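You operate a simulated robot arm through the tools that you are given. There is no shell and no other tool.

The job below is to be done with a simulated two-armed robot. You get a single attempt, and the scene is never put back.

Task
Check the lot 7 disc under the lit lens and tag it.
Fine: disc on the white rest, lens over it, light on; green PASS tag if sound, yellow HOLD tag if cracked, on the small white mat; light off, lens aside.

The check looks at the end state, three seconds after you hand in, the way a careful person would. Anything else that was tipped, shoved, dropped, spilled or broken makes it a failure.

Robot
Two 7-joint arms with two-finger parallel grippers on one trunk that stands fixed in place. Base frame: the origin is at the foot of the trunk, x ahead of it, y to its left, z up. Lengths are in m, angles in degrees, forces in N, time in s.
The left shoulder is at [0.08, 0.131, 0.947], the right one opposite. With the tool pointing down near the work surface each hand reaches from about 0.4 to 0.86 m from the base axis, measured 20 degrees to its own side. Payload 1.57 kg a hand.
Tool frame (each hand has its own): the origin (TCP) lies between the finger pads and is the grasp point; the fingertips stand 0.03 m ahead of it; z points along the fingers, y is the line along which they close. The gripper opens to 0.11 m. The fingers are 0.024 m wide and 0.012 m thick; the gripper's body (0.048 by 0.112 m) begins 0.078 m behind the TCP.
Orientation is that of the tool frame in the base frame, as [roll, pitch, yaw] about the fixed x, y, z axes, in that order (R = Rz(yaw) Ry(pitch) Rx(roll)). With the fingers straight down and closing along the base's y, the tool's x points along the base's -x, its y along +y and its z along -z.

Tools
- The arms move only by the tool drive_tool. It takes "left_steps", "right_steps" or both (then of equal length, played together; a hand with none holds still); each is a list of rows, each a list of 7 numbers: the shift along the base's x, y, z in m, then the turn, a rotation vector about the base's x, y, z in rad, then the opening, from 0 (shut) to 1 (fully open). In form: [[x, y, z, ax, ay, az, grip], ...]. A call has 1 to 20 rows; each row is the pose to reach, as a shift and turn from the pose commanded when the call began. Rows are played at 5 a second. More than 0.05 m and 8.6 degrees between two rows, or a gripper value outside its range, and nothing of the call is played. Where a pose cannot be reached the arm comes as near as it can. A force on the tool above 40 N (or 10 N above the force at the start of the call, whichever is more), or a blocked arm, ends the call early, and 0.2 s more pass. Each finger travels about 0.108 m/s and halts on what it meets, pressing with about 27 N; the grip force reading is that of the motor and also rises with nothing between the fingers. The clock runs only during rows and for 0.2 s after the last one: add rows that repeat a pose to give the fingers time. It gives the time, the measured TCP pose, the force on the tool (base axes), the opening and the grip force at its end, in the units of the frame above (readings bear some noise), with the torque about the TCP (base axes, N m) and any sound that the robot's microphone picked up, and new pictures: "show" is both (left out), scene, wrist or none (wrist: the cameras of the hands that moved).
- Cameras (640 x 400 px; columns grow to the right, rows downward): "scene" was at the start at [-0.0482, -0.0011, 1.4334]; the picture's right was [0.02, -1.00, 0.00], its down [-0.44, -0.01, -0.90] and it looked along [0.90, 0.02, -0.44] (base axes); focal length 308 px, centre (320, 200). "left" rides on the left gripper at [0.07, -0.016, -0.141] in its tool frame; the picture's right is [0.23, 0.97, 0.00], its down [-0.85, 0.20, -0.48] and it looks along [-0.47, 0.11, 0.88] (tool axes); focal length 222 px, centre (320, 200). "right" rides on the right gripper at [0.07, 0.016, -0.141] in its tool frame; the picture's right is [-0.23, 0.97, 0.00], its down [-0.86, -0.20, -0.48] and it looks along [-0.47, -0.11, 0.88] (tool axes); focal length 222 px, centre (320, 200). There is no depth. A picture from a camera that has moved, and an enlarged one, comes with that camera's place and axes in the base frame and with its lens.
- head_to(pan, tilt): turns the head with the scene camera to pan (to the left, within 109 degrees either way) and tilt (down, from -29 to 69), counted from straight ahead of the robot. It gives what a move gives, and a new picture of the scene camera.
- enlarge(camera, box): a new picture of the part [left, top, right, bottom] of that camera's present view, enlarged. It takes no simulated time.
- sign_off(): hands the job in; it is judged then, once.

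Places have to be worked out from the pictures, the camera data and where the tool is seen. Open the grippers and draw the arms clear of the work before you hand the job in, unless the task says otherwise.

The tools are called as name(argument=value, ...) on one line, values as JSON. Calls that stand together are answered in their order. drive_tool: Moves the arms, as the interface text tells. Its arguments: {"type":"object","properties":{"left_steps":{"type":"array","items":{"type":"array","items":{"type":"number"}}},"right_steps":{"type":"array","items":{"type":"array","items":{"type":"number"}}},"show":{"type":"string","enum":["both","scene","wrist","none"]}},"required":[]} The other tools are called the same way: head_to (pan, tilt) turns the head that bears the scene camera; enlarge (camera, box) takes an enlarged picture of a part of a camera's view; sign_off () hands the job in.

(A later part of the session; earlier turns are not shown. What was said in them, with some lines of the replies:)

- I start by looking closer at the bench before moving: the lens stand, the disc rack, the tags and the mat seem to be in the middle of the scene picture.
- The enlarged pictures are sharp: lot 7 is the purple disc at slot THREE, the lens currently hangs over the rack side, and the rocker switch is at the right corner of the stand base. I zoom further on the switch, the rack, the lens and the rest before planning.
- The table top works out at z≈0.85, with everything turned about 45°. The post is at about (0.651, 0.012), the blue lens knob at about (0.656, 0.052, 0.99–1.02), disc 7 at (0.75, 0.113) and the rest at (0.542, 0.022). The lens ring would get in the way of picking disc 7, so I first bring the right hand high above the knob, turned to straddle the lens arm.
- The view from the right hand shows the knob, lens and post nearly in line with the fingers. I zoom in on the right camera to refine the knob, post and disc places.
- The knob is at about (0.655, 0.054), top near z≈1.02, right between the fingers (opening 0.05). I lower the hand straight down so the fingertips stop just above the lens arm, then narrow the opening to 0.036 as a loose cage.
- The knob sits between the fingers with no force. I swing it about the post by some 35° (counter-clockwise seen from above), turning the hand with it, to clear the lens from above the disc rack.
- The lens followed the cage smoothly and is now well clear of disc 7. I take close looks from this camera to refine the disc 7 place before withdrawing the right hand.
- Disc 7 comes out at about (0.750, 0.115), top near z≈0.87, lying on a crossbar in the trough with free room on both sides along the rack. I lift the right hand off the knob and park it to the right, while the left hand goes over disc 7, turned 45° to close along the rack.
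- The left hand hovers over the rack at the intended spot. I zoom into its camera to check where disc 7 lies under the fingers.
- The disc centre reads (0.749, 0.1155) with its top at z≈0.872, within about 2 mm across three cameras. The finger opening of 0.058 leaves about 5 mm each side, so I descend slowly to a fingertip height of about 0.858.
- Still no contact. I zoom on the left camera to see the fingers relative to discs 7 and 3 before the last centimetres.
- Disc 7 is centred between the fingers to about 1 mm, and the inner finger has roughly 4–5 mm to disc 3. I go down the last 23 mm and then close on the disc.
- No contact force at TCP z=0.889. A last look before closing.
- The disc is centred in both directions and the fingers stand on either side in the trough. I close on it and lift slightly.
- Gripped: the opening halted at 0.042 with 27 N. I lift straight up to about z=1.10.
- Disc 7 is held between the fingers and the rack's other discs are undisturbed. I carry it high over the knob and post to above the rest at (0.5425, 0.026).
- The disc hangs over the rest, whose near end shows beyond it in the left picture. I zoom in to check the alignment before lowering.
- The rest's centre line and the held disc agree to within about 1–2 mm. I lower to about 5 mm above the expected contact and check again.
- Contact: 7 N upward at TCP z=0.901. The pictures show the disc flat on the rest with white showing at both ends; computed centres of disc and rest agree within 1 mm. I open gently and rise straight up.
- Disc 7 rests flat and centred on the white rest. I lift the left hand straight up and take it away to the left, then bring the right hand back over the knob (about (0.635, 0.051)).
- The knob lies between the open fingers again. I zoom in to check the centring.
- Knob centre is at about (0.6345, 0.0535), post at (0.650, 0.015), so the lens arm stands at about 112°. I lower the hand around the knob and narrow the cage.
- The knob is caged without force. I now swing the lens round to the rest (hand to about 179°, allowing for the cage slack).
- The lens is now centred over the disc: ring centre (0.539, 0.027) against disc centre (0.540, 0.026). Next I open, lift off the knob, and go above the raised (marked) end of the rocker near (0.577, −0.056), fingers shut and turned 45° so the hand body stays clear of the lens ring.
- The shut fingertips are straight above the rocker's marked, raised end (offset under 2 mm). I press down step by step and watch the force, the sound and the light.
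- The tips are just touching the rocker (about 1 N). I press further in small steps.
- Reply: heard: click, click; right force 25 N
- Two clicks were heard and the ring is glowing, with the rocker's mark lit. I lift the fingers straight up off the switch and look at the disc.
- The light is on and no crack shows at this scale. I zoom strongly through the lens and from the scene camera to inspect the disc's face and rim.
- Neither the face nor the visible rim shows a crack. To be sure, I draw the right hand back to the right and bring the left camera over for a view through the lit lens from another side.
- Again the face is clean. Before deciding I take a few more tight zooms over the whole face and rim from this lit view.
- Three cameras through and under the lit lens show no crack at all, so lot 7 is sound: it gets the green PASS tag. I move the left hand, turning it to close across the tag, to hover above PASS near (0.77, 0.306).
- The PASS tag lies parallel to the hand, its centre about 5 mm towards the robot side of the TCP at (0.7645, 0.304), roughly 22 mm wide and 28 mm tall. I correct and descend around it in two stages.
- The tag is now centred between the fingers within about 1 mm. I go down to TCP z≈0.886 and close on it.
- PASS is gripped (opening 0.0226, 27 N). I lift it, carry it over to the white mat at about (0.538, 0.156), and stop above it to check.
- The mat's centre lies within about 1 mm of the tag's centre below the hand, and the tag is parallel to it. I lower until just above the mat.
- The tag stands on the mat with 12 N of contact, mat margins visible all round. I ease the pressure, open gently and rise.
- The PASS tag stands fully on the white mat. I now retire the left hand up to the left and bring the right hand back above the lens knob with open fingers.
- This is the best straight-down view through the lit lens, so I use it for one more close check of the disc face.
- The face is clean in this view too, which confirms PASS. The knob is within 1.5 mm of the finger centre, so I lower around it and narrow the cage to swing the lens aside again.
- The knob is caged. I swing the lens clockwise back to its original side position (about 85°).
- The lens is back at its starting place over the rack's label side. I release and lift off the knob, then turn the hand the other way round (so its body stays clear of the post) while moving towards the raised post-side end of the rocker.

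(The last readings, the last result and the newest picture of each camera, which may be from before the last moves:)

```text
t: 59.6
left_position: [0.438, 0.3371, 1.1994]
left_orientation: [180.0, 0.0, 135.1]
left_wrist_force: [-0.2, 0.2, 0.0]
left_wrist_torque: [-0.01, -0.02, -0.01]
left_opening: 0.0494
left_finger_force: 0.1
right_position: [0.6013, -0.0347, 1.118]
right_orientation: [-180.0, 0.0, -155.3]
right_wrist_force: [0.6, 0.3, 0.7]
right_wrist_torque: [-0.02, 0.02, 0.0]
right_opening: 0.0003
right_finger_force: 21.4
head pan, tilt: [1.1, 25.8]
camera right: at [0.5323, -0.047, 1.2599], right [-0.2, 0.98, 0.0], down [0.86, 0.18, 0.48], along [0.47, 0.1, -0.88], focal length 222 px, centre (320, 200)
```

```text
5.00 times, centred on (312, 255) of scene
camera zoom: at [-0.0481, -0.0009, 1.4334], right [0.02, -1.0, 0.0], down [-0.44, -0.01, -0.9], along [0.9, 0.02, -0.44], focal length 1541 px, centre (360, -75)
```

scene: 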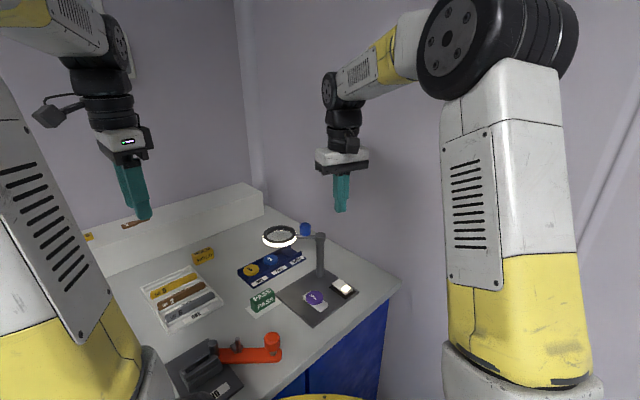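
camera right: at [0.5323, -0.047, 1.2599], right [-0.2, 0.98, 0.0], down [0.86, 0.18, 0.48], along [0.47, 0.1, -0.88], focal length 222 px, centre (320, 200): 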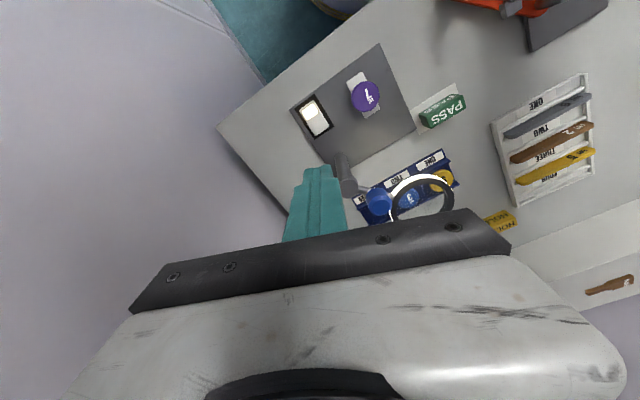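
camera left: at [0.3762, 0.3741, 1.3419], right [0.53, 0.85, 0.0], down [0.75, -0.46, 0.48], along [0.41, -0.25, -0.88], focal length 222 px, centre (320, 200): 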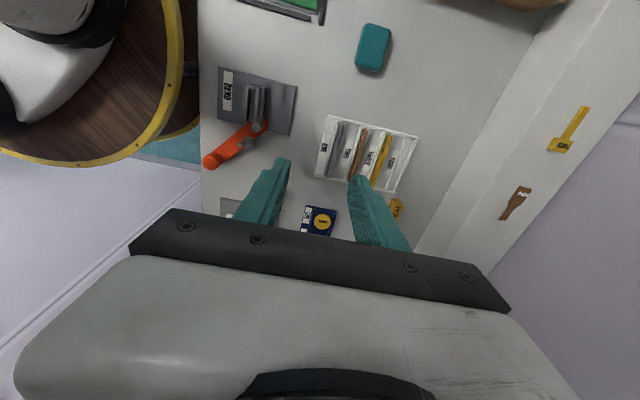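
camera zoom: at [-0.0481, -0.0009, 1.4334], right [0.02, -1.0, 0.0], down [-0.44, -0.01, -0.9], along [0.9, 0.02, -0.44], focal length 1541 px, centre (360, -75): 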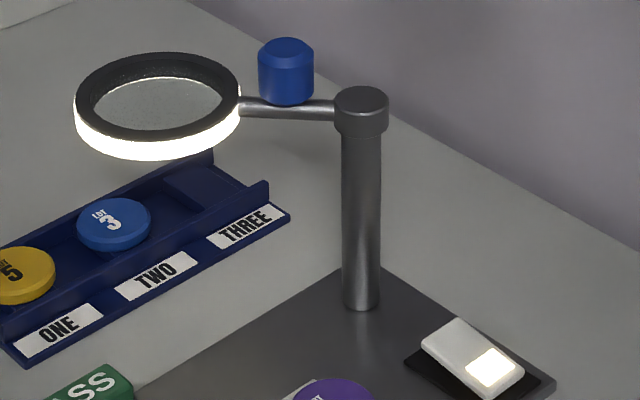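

The hand turned as asked, and the rocker's raised end edge works out at (0.605, −0.030), so I press about 9 mm inward at (0.599, −0.036). I finish the turn and descend to about 3 cm above it.

drive_tool(right_steps=[[-0.001, -0.001, 0, 0, 0, 0.14, 0], [-0.002, -0.0015, 0, 0, 0, 0.28, 0], [-0.002, -0.0015, -0.04, 0, 0, 0.3, 0], [-0.002, -0.0015, -0.08, 0, 0, 0.3, 0], [-0.002, -0.0015, -0.12, 0, 0, 0.3, 0], [-0.002, -0.0015, -0.16, 0, 0, 0.3, 0], [-0.002, -0.0015, -0.185, 0, 0, 0.3, 0], [-0.002, -0.0015, -0.185, 0, 0, 0.3, 0]])

enlarge(camera="right", box=[224, 100, 416, 220])

enlarge(camera="scene", box=[290, 235, 386, 305])

```text
t: 61.4
left_position: [0.4372, 0.3357, 1.2001]
left_orientation: [-180.0, 0.0, 134.9]
left_wrist_force: [0.4, -0.1, -0.1]
left_wrist_torque: [-0.02, -0.03, 0.01]
left_opening: 0.0494
left_finger_force: 0.0
right_position: [0.6001, -0.0375, 0.9328]
right_orientation: [-180.0, 0.0, -138.2]
right_wrist_force: [-0.5, -0.8, 0.3]
right_wrist_torque: [0.02, -0.01, 0.01]
right_opening: 0.0
right_finger_force: 21.6
head pan, tilt: [1.1, 25.8]
camera right: at [0.5388, -0.0699, 1.0743], right [-0.48, 0.88, 0.0], down [0.77, 0.42, 0.48], along [0.42, 0.23, -0.88], focal length 222 px, centre (320, 200)
```

scene: 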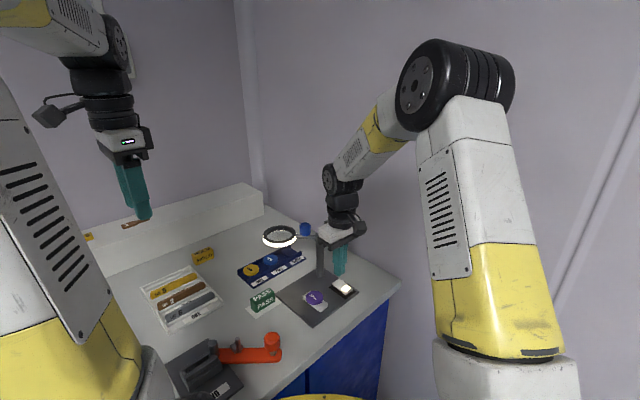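
right: 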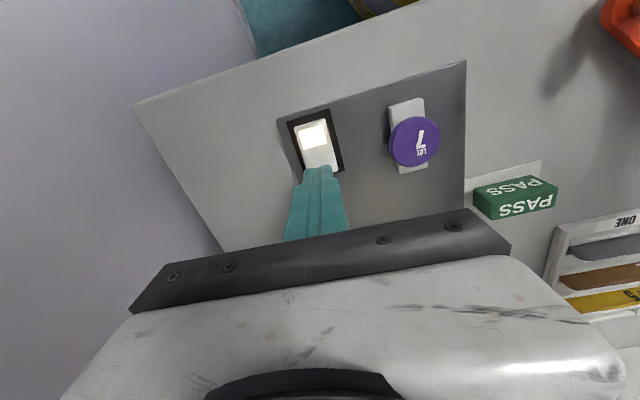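

```text
3.33 times, centred on (320, 160) of right
camera zoom: at [0.5388, -0.0699, 1.0743], right [-0.48, 0.88, 0.0], down [0.77, 0.42, 0.48], along [0.42, 0.23, -0.88], focal length 740 px, centre (320, 333)
```

zoom: 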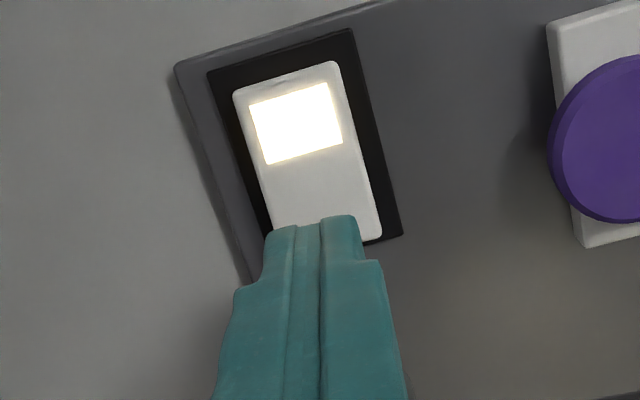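

```text
5.71 times, centred on (338, 270) of scene
camera zoom: at [-0.0481, -0.0011, 1.4334], right [0.02, -1.0, 0.0], down [-0.44, -0.01, -0.9], along [0.9, 0.02, -0.44], focal length 1762 px, centre (217, -200)
```

zoom: 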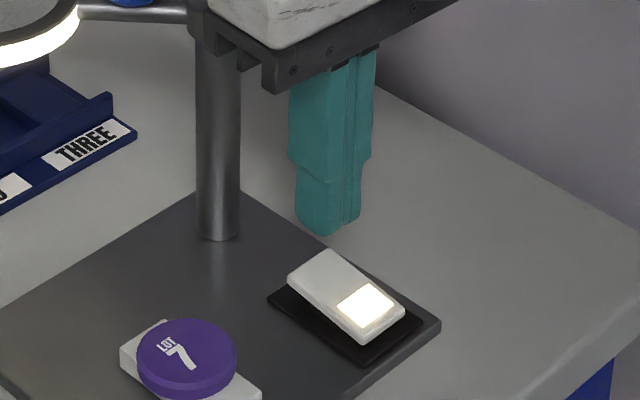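

The fingertips will land about 7 mm inside the raised end, and the hand is well clear of the post. I press down in small steps.

drive_tool(right_steps=[[-0.0014, -0.0014, -0.015, 0, 0, 0, 0], [-0.0014, -0.0014, -0.023, 0, 0, 0, 0], [-0.0014, -0.0014, -0.027, 0, 0, 0, 0], [-0.0014, -0.0014, -0.03, 0, 0, 0, 0], [-0.0014, -0.0014, -0.032, 0, 0, 0, 0]])

enlarge(camera="scene", box=[250, 215, 378, 305])

```text
t: 62.6
left_position: [0.4378, 0.3343, 1.1992]
left_orientation: [179.9, 0.0, 135.0]
left_wrist_force: [-0.1, 0.1, 0.8]
left_wrist_torque: [0.02, 0.0, 0.02]
left_opening: 0.0495
left_finger_force: 0.1
right_position: [0.599, -0.0366, 0.9027]
right_orientation: [-179.9, 0.3, -138.2]
right_wrist_force: [1.4, 2.8, 18.6]
right_wrist_torque: [-0.09, 0.1, -0.01]
right_opening: 0.0001
right_finger_force: 20.8
head pan, tilt: [1.1, 25.8]
heard: click, click
camera right: at [0.536, -0.0692, 1.0434], right [-0.48, 0.88, 0.0], down [0.77, 0.42, 0.48], along [0.42, 0.23, -0.88], focal length 222 px, centre (320, 200)
```

scene: 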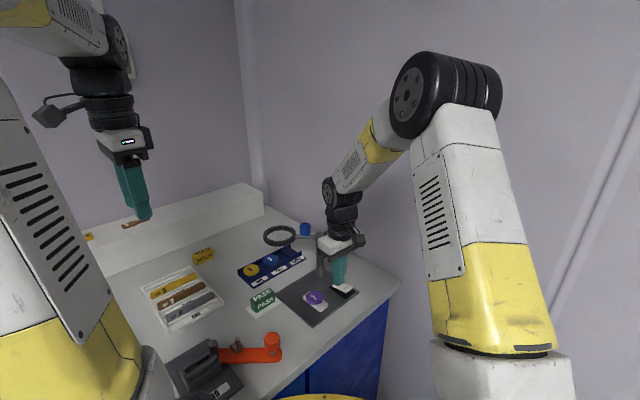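
right: 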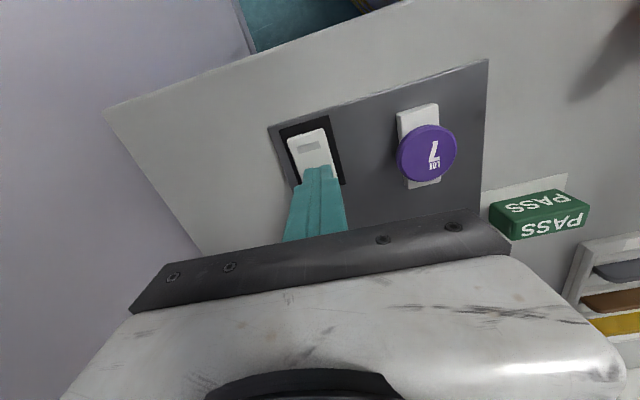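

```text
4.44 times, centred on (314, 260) of scene
camera zoom: at [-0.0486, -0.0009, 1.4334], right [0.02, -1.0, 0.0], down [-0.44, -0.01, -0.9], along [0.9, 0.02, -0.44], focal length 1370 px, centre (347, -67)
```

zoom: 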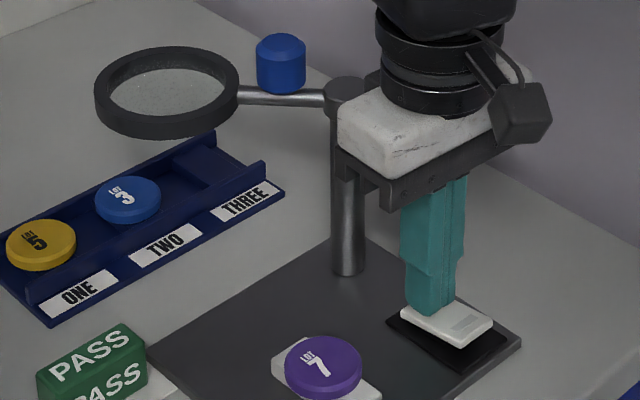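

Clicks heard, and the ring and the rocker mark are dark: the light is off. I lift straight up, draw the right arm back to the right, and open both grippers.

drive_tool(right_steps=[[0, 0, 0.01, 0, 0, 0, 0], [0, 0, 0.04, 0, 0, 0, 0], [0, 0, 0.08, 0, 0, 0, 0], [0, 0, 0.12, 0, 0, 0, 0], [0, 0, 0.16, 0, 0, 0, 0], [-0.005, -0.02, 0.2, 0, 0, -0.1, 0], [-0.02, -0.05, 0.23, 0, 0, -0.23, 0.1], [-0.04, -0.08, 0.25, 0, 0, -0.36, 0.3], [-0.06, -0.11, 0.26, 0, 0, -0.49, 0.5], [-0.08, -0.14, 0.26, 0, 0, -0.62, 0.7], [-0.1, -0.16, 0.26, 0, 0, -0.73, 0.9], [-0.11, -0.17, 0.26, 0, 0, -0.73, 1], [-0.11, -0.17, 0.26, 0, 0, -0.73, 1]], left_steps=[[0, 0, 0, 0, 0, 0, 0.5], [0, 0, 0, 0, 0, 0, 0.6], [0, 0, 0, 0, 0, 0, 0.7], [0, 0, 0, 0, 0, 0, 0.8], [0, 0, 0, 0, 0, 0, 0.9], [0, 0, 0, 0, 0, 0, 1], [0, 0, 0, 0, 0, 0, 1], [0, 0, 0, 0, 0, 0, 1], [0, 0, 0, 0, 0, 0, 1], [0, 0, 0, 0, 0, 0, 1], [0, 0, 0, 0, 0, 0, 1], [0, 0, 0, 0, 0, 0, 1], [0, 0, 0, 0, 0, 0, 1]])

enlarge(camera="scene", box=[230, 215, 374, 305])

enlarge(camera="scene", box=[224, 260, 368, 350])

enlarge(camera="scene", box=[120, 200, 280, 400])

```text
t: 65.4
left_position: [0.4377, 0.3354, 1.1992]
left_orientation: [-180.0, 0.0, 135.0]
left_wrist_force: [0.4, 0.3, 0.0]
left_wrist_torque: [-0.01, 0.03, -0.03]
left_opening: 0.1101
left_finger_force: 0.0
right_position: [0.4876, -0.2088, 1.1606]
right_orientation: [-180.0, 0.0, 180.0]
right_wrist_force: [-0.9, -0.4, 0.2]
right_wrist_torque: [-0.01, -0.02, -0.02]
right_opening: 0.11
right_finger_force: 0.0
head pan, tilt: [1.1, 25.8]
camera right: at [0.4191, -0.1902, 1.3022], right [0.23, 0.97, 0.0], down [0.85, -0.2, 0.48], along [0.47, -0.11, -0.88], focal length 222 px, centre (320, 200)
camera left: at [0.3761, 0.374, 1.342], right [0.53, 0.85, 0.0], down [0.75, -0.46, 0.48], along [0.41, -0.25, -0.88], focal length 222 px, centre (320, 200)
```

scene: 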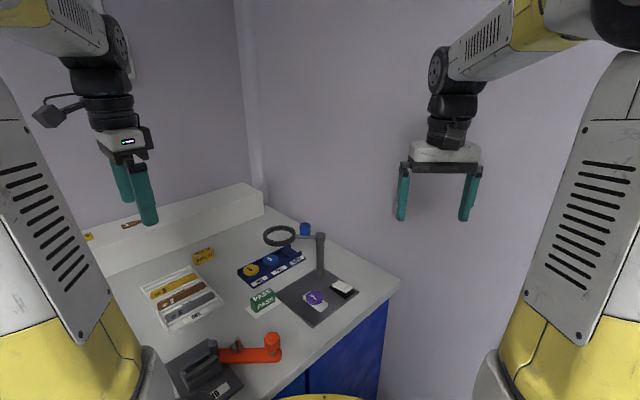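
right: 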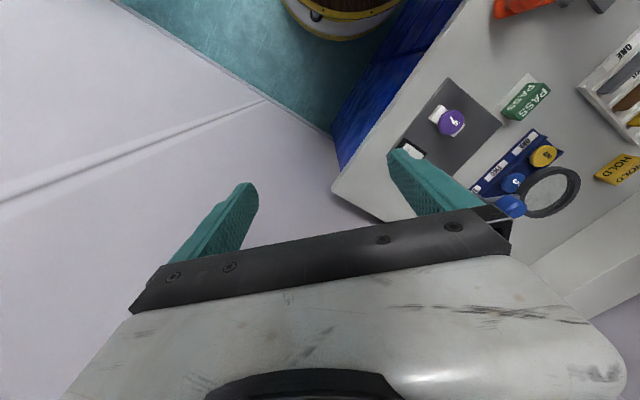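
left: 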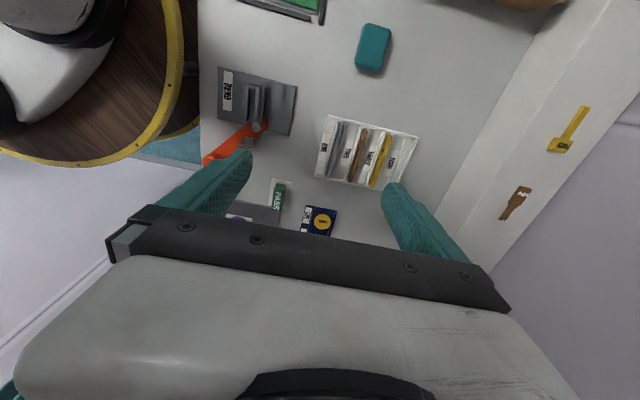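

```text
4.44 times, centred on (302, 260) of scene
camera zoom: at [-0.0482, -0.0011, 1.4334], right [0.02, -1.0, 0.0], down [-0.44, -0.01, -0.9], along [0.9, 0.02, -0.44], focal length 1370 px, centre (400, -67)
```

zoom: 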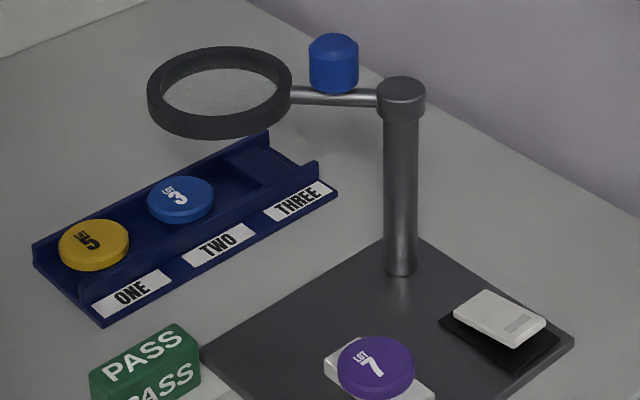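

```text
4.44 times, centred on (296, 305) of scene
camera zoom: at [-0.0482, -0.0011, 1.4334], right [0.02, -1.0, 0.0], down [-0.44, -0.01, -0.9], along [0.9, 0.02, -0.44], focal length 1370 px, centre (427, -267)
```

zoom: 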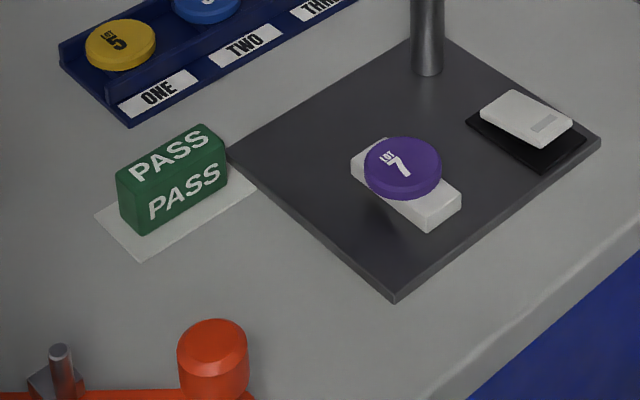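

```text
2.00 times, centred on (200, 300) of scene
camera zoom: at [-0.0482, -0.0011, 1.4334], right [0.02, -1.0, 0.0], down [-0.44, -0.01, -0.9], along [0.9, 0.02, -0.44], focal length 617 px, centre (560, 0)
```

zoom: 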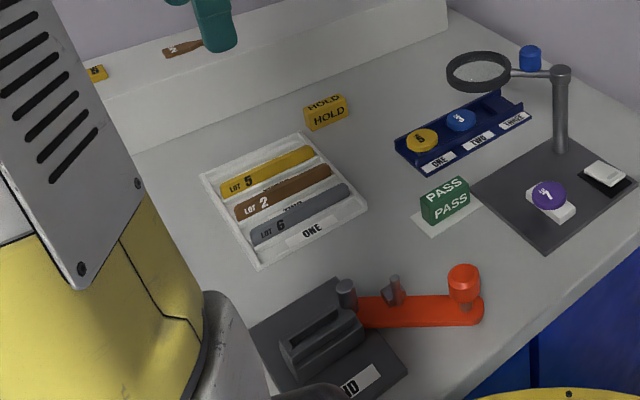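

The final state shows disc 7 on the white rest, PASS on the mat, the light off and the lens aside. HOLD, discs 3 and 5 and everything else are untouched, and both arms are clear with open grippers. I hand the job in.

sign_off()

```text
The job is handed in.
```

The lot 7 disc showed no crack under the lit lens, so it got the green PASS tag. The job is handed in.

- **Disc:** it lies flat and centred on the white rest. I looked at it with the light on from the scene camera and through the lens with both wrist cameras, and the face and visible rim were clean each time.
- **Tag:** PASS stands fully on the small white mat. HOLD was not touched.
- **Light and lens:** I swung the lens aside first and then switched the light off, the reverse of the order you gave. Turning it off with the lens still over the rest would have brought the hand too close to the lens arm and post. The lens is back within a few degrees of where it started.
- **Rest of the bench:** the pictures show nothing else moved, and both arms are clear with grippers open.
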